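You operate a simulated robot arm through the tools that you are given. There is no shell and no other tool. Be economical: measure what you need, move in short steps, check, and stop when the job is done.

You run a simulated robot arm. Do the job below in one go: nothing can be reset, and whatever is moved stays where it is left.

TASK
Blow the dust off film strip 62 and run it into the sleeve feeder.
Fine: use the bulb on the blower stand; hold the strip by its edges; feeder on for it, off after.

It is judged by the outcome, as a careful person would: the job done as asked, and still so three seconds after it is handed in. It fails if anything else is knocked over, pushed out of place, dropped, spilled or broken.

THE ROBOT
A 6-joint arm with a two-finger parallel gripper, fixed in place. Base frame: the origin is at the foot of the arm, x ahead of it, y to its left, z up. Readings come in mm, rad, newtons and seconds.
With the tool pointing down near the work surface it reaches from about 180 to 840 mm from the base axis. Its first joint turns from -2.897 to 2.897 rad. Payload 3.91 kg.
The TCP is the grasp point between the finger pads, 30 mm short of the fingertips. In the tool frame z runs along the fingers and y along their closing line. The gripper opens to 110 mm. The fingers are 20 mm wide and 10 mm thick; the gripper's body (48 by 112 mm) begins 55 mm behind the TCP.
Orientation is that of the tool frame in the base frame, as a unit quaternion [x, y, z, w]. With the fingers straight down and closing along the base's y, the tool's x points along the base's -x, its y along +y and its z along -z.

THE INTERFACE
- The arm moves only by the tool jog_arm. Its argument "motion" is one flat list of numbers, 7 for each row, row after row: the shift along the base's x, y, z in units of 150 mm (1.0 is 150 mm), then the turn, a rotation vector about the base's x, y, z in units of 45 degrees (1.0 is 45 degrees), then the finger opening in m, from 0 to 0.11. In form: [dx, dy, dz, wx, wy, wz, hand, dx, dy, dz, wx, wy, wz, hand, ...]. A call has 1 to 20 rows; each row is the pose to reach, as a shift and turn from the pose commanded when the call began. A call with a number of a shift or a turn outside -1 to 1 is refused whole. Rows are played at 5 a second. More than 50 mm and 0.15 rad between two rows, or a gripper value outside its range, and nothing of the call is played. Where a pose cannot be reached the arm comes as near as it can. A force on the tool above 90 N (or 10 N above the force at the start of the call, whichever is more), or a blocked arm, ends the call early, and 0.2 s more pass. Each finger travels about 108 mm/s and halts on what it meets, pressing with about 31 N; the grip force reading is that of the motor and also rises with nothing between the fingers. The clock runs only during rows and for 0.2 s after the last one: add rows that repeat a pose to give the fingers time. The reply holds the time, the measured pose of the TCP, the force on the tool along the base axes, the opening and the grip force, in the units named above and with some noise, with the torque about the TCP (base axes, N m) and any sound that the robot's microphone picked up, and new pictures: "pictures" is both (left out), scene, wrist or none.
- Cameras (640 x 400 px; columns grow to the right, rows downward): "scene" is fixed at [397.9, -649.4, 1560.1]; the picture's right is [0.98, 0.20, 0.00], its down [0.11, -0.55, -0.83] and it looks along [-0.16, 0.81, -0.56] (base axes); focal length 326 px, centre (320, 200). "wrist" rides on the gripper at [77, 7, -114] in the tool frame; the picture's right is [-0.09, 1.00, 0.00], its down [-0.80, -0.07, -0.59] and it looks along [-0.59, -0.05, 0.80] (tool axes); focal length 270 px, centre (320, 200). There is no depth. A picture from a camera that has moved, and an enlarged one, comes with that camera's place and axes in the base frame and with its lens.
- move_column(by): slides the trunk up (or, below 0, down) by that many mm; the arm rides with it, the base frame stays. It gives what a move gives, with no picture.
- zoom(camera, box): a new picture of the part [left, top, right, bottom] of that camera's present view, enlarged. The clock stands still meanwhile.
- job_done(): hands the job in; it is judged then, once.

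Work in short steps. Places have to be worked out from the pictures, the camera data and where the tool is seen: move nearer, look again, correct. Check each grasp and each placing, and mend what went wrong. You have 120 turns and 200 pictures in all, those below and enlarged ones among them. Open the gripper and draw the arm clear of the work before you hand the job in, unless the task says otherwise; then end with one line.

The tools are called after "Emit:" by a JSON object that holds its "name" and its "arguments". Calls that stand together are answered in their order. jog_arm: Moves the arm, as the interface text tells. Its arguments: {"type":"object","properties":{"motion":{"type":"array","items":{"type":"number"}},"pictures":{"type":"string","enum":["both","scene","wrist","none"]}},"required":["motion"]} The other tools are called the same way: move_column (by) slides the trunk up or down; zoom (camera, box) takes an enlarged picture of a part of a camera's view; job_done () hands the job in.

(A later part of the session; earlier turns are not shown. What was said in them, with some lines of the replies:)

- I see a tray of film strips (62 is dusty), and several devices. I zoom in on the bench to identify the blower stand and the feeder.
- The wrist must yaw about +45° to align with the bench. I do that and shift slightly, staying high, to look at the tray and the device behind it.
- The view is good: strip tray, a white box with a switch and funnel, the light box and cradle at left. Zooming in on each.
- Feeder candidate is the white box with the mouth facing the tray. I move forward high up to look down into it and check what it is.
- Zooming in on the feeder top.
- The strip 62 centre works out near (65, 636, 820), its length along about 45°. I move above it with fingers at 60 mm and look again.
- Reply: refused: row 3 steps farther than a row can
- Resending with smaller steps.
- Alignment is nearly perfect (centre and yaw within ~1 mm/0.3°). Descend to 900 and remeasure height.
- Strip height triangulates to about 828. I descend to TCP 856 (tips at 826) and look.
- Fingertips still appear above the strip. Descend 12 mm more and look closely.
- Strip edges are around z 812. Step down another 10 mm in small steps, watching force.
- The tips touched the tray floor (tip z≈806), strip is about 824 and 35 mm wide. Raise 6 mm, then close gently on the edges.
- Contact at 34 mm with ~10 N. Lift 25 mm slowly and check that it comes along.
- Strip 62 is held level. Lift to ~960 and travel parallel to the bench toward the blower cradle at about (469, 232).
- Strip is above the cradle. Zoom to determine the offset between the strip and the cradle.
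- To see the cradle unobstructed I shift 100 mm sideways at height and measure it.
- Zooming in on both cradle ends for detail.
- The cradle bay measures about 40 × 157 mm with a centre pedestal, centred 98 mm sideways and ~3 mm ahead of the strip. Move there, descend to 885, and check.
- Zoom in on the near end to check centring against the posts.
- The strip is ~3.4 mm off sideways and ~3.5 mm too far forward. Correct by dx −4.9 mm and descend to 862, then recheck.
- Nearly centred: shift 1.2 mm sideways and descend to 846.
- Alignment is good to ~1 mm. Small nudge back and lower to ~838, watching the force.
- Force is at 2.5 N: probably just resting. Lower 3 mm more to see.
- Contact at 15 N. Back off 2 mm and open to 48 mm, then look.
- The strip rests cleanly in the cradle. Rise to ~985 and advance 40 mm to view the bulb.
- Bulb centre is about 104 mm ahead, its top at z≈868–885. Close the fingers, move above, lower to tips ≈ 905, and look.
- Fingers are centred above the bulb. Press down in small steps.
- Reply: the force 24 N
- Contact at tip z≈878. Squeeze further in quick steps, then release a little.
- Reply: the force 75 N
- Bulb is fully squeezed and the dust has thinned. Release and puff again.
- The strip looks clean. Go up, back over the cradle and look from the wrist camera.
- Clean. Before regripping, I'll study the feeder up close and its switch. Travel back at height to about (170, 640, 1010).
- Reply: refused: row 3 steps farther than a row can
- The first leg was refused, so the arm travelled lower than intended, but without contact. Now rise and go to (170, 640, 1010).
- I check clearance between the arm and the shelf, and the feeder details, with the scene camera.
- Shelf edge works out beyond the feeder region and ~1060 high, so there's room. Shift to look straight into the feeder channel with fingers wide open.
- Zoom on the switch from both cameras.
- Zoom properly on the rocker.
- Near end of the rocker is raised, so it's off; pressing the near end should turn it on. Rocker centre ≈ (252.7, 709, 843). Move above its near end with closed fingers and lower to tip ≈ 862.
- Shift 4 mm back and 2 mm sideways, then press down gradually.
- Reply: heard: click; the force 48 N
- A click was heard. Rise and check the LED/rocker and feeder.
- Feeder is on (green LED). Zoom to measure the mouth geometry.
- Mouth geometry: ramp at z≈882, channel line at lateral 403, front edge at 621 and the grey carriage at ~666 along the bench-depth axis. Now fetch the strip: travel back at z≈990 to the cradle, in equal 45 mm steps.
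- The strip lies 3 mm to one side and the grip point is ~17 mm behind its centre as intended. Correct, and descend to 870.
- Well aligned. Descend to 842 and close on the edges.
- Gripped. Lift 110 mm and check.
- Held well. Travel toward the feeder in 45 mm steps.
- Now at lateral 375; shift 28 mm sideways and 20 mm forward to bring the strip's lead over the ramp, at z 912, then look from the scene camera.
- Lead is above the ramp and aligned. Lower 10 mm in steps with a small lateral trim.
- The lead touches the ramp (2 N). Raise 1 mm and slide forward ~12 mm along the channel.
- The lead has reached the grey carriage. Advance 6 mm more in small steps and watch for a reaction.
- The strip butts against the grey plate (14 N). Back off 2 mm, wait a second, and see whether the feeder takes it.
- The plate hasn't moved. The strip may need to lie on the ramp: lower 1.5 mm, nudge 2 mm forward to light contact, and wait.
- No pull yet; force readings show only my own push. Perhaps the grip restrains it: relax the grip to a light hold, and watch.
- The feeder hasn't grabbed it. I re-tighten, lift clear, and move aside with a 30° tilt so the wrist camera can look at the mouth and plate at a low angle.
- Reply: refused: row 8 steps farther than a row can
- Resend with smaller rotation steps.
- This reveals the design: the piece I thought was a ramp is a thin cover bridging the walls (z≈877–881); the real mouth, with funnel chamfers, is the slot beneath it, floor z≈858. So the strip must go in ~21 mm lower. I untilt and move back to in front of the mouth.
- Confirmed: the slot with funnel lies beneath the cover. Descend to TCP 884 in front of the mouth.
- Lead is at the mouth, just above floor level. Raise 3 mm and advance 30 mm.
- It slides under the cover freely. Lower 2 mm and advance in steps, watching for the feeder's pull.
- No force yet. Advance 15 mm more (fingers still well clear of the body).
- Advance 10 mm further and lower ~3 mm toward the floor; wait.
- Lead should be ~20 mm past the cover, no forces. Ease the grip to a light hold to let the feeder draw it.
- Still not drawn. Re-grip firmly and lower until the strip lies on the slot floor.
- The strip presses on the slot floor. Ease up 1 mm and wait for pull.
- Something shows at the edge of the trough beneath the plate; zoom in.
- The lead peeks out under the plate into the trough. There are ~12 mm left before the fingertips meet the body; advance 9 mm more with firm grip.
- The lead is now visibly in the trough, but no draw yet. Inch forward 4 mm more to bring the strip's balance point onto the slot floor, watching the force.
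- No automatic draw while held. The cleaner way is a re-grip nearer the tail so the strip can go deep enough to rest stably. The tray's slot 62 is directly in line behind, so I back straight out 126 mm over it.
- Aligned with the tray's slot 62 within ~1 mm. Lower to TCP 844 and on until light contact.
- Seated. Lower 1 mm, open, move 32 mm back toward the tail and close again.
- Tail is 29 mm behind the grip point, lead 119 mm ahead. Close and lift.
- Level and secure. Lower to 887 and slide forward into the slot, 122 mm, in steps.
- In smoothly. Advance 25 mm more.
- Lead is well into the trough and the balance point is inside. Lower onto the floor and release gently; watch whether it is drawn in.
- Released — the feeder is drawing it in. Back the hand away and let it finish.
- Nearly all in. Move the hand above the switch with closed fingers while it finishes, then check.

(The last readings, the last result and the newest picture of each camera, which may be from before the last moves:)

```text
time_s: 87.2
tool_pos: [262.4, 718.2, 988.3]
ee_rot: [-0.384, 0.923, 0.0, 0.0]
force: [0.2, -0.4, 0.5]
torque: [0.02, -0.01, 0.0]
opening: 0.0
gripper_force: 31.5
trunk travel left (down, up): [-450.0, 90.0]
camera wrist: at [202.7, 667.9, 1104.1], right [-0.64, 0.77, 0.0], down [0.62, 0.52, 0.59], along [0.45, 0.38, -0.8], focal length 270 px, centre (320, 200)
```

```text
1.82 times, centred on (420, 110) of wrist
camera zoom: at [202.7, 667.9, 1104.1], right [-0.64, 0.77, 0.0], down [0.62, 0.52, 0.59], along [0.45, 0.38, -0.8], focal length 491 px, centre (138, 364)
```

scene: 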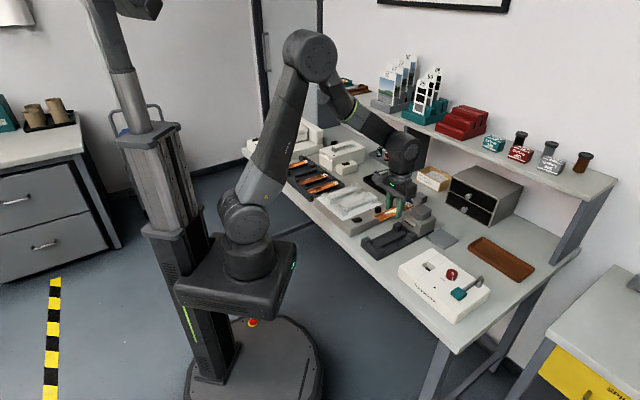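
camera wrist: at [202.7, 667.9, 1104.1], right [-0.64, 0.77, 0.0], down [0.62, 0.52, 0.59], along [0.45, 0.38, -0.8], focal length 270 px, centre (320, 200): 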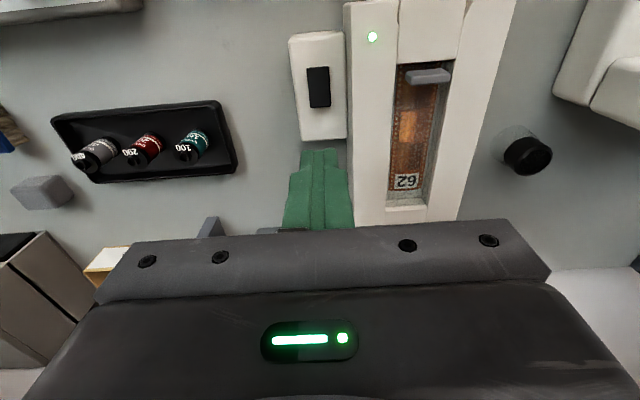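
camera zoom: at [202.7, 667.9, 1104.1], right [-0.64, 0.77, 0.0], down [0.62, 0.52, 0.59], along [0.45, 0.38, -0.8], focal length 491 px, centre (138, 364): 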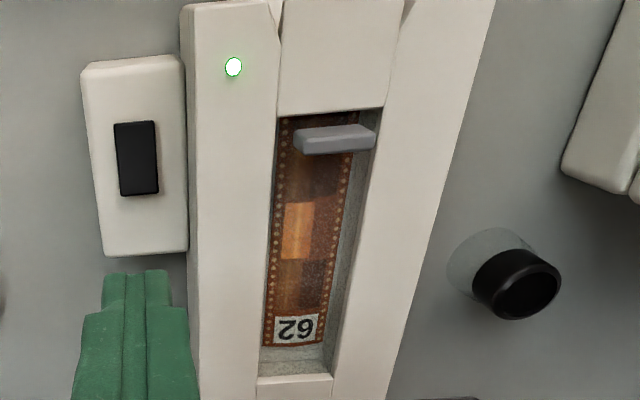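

Strip 62 is fully in the sleeve. Now press the far end of the rocker: the tip is over it (shift 3 mm forward) and descend, then press slowly.

Emit:
{"name": "jog_arm", "arguments": {"motion": [0.014, 0.014, 0, 0, 0, 0, 0, 0.014, 0.014, -0.3, 0, 0, 0, 0, 0.014, 0.014, -0.6, 0, 0, 0, 0, 0.014, 0.014, -0.66, 0, 0, 0, 0, 0.014, 0.014, -0.7, 0, 0, 0, 0, 0.014, 0.014, -0.73, 0, 0, 0, 0, 0.014, 0.014, -0.75, 0, 0, 0, 0, 0.014, 0.014, -0.77, 0, 0, 0, 0], "pictures": "none"}}

```text
time_s: 89.0
tool_pos: [263.2, 719.1, 877.8]
ee_rot: [-0.384, 0.923, 0.005, 0.004]
force: [0.0, 5.9, 34.7]
torque: [-0.14, 0.18, -0.56]
opening: 0.0
gripper_force: 30.9
trunk travel left (down, up): [-450.0, 90.0]
heard: click
```

A click was heard. Lift away and check the LED.

Emit:
{"name": "jog_arm", "arguments": {"motion": [0, 0, 0.2, 0, 0, 0, 0, 0, 0, 0.5, 0, 0, 0, 0, -0.1, -0.15, 0.75, 0, 0, 0, 0, -0.2, -0.3, 0.9, 0, 0, 0, 0.03, -0.3, -0.5, 0.9, 0, 0, 0, 0.06, -0.4, -0.75, 0.9, 0, 0, 0, 0.08, -0.4, -0.75, 0.9, 0, 0, 0, 0.08], "pictures": "both"}}

Emit:
{"name": "zoom", "arguments": {"camera": "scene", "box": [310, 130, 370, 175]}}

```text
time_s: 90.6
tool_pos: [203.7, 607.8, 1003.9]
ee_rot: [-0.384, 0.923, 0.0, 0.0]
force: [-0.7, 0.1, 0.1]
torque: [-0.01, 0.0, -0.02]
opening: 80.0
gripper_force: 0.1
trunk travel left (down, up): [-450.0, 90.0]
camera wrist: at [142.5, 558.2, 1118.9], right [-0.64, 0.77, 0.0], down [0.62, 0.52, 0.59], along [0.45, 0.38, -0.8], focal length 270 px, centre (320, 200)
```

scene: 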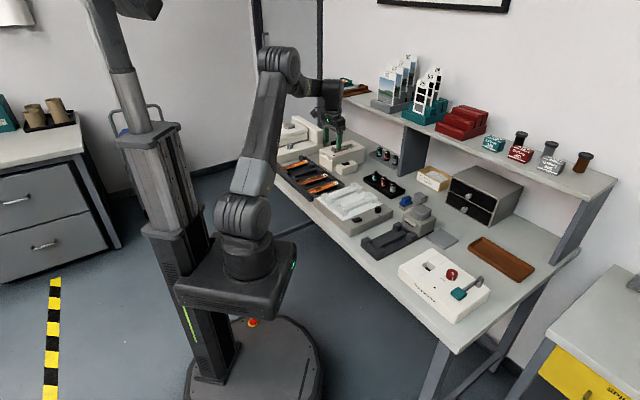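
wrist: 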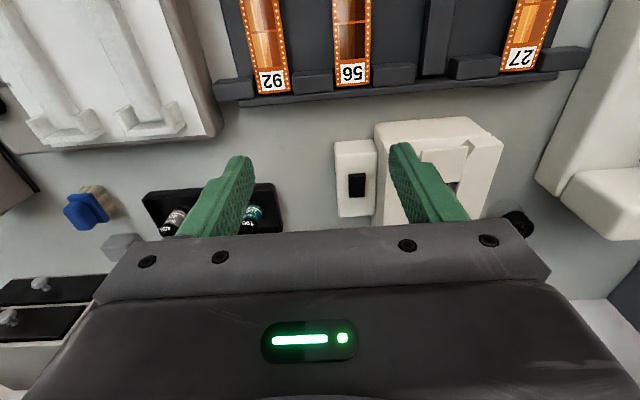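

```text
8.89 times, centred on (340, 152) of scene
camera zoom: at [397.9, -649.4, 1560.1], right [0.98, 0.2, 0.0], down [0.11, -0.55, -0.83], along [-0.16, 0.81, -0.56], focal length 2897 px, centre (142, 622)
```

zoom: 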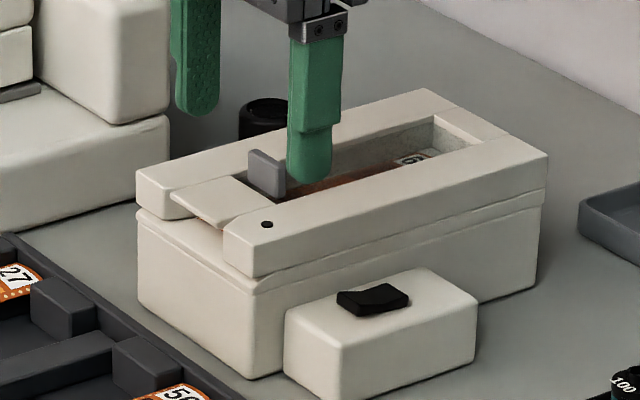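

LED is off and strip 62 lies in the sleeve. Draw the arm back and up, then hand in.

Emit:
{"name": "jog_arm", "arguments": {"motion": [-0.15, -0.2, 0.1, 0, 0, 0, 0.08, -0.3, -0.4, 0.3, 0, 0, 0, 0.08, -0.45, -0.6, 0.5, 0, 0, 0, 0.08, -0.6, -0.8, 0.7, 0, 0, 0, 0.08, -0.6, -0.8, 0.7, 0, 0, 0, 0.08], "pictures": "scene"}}

```text
time_s: 91.8
tool_pos: [112.1, 489.1, 1110.7]
ee_rot: [-0.384, 0.924, 0.001, 0.001]
force: [-0.9, -1.0, -0.5]
torque: [0.01, -0.04, 0.03]
opening: 80.1
gripper_force: 0.0
trunk travel left (down, up): [-450.0, 90.0]
```

scene: 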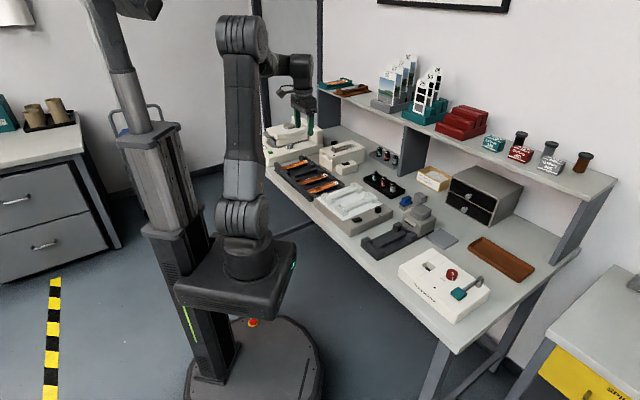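

The gripper is open, the arm is clear of the work and nothing on the bench has been disturbed, so I hand the job in.

Emit:
{"name": "job_done", "arguments": {}}

```text
The job is handed in.
```

Film strip 62 was blown clean with the stand's bulb, held only by its edges, and run into the sleeve feeder; the feeder was on for it and is now off (LED dark).
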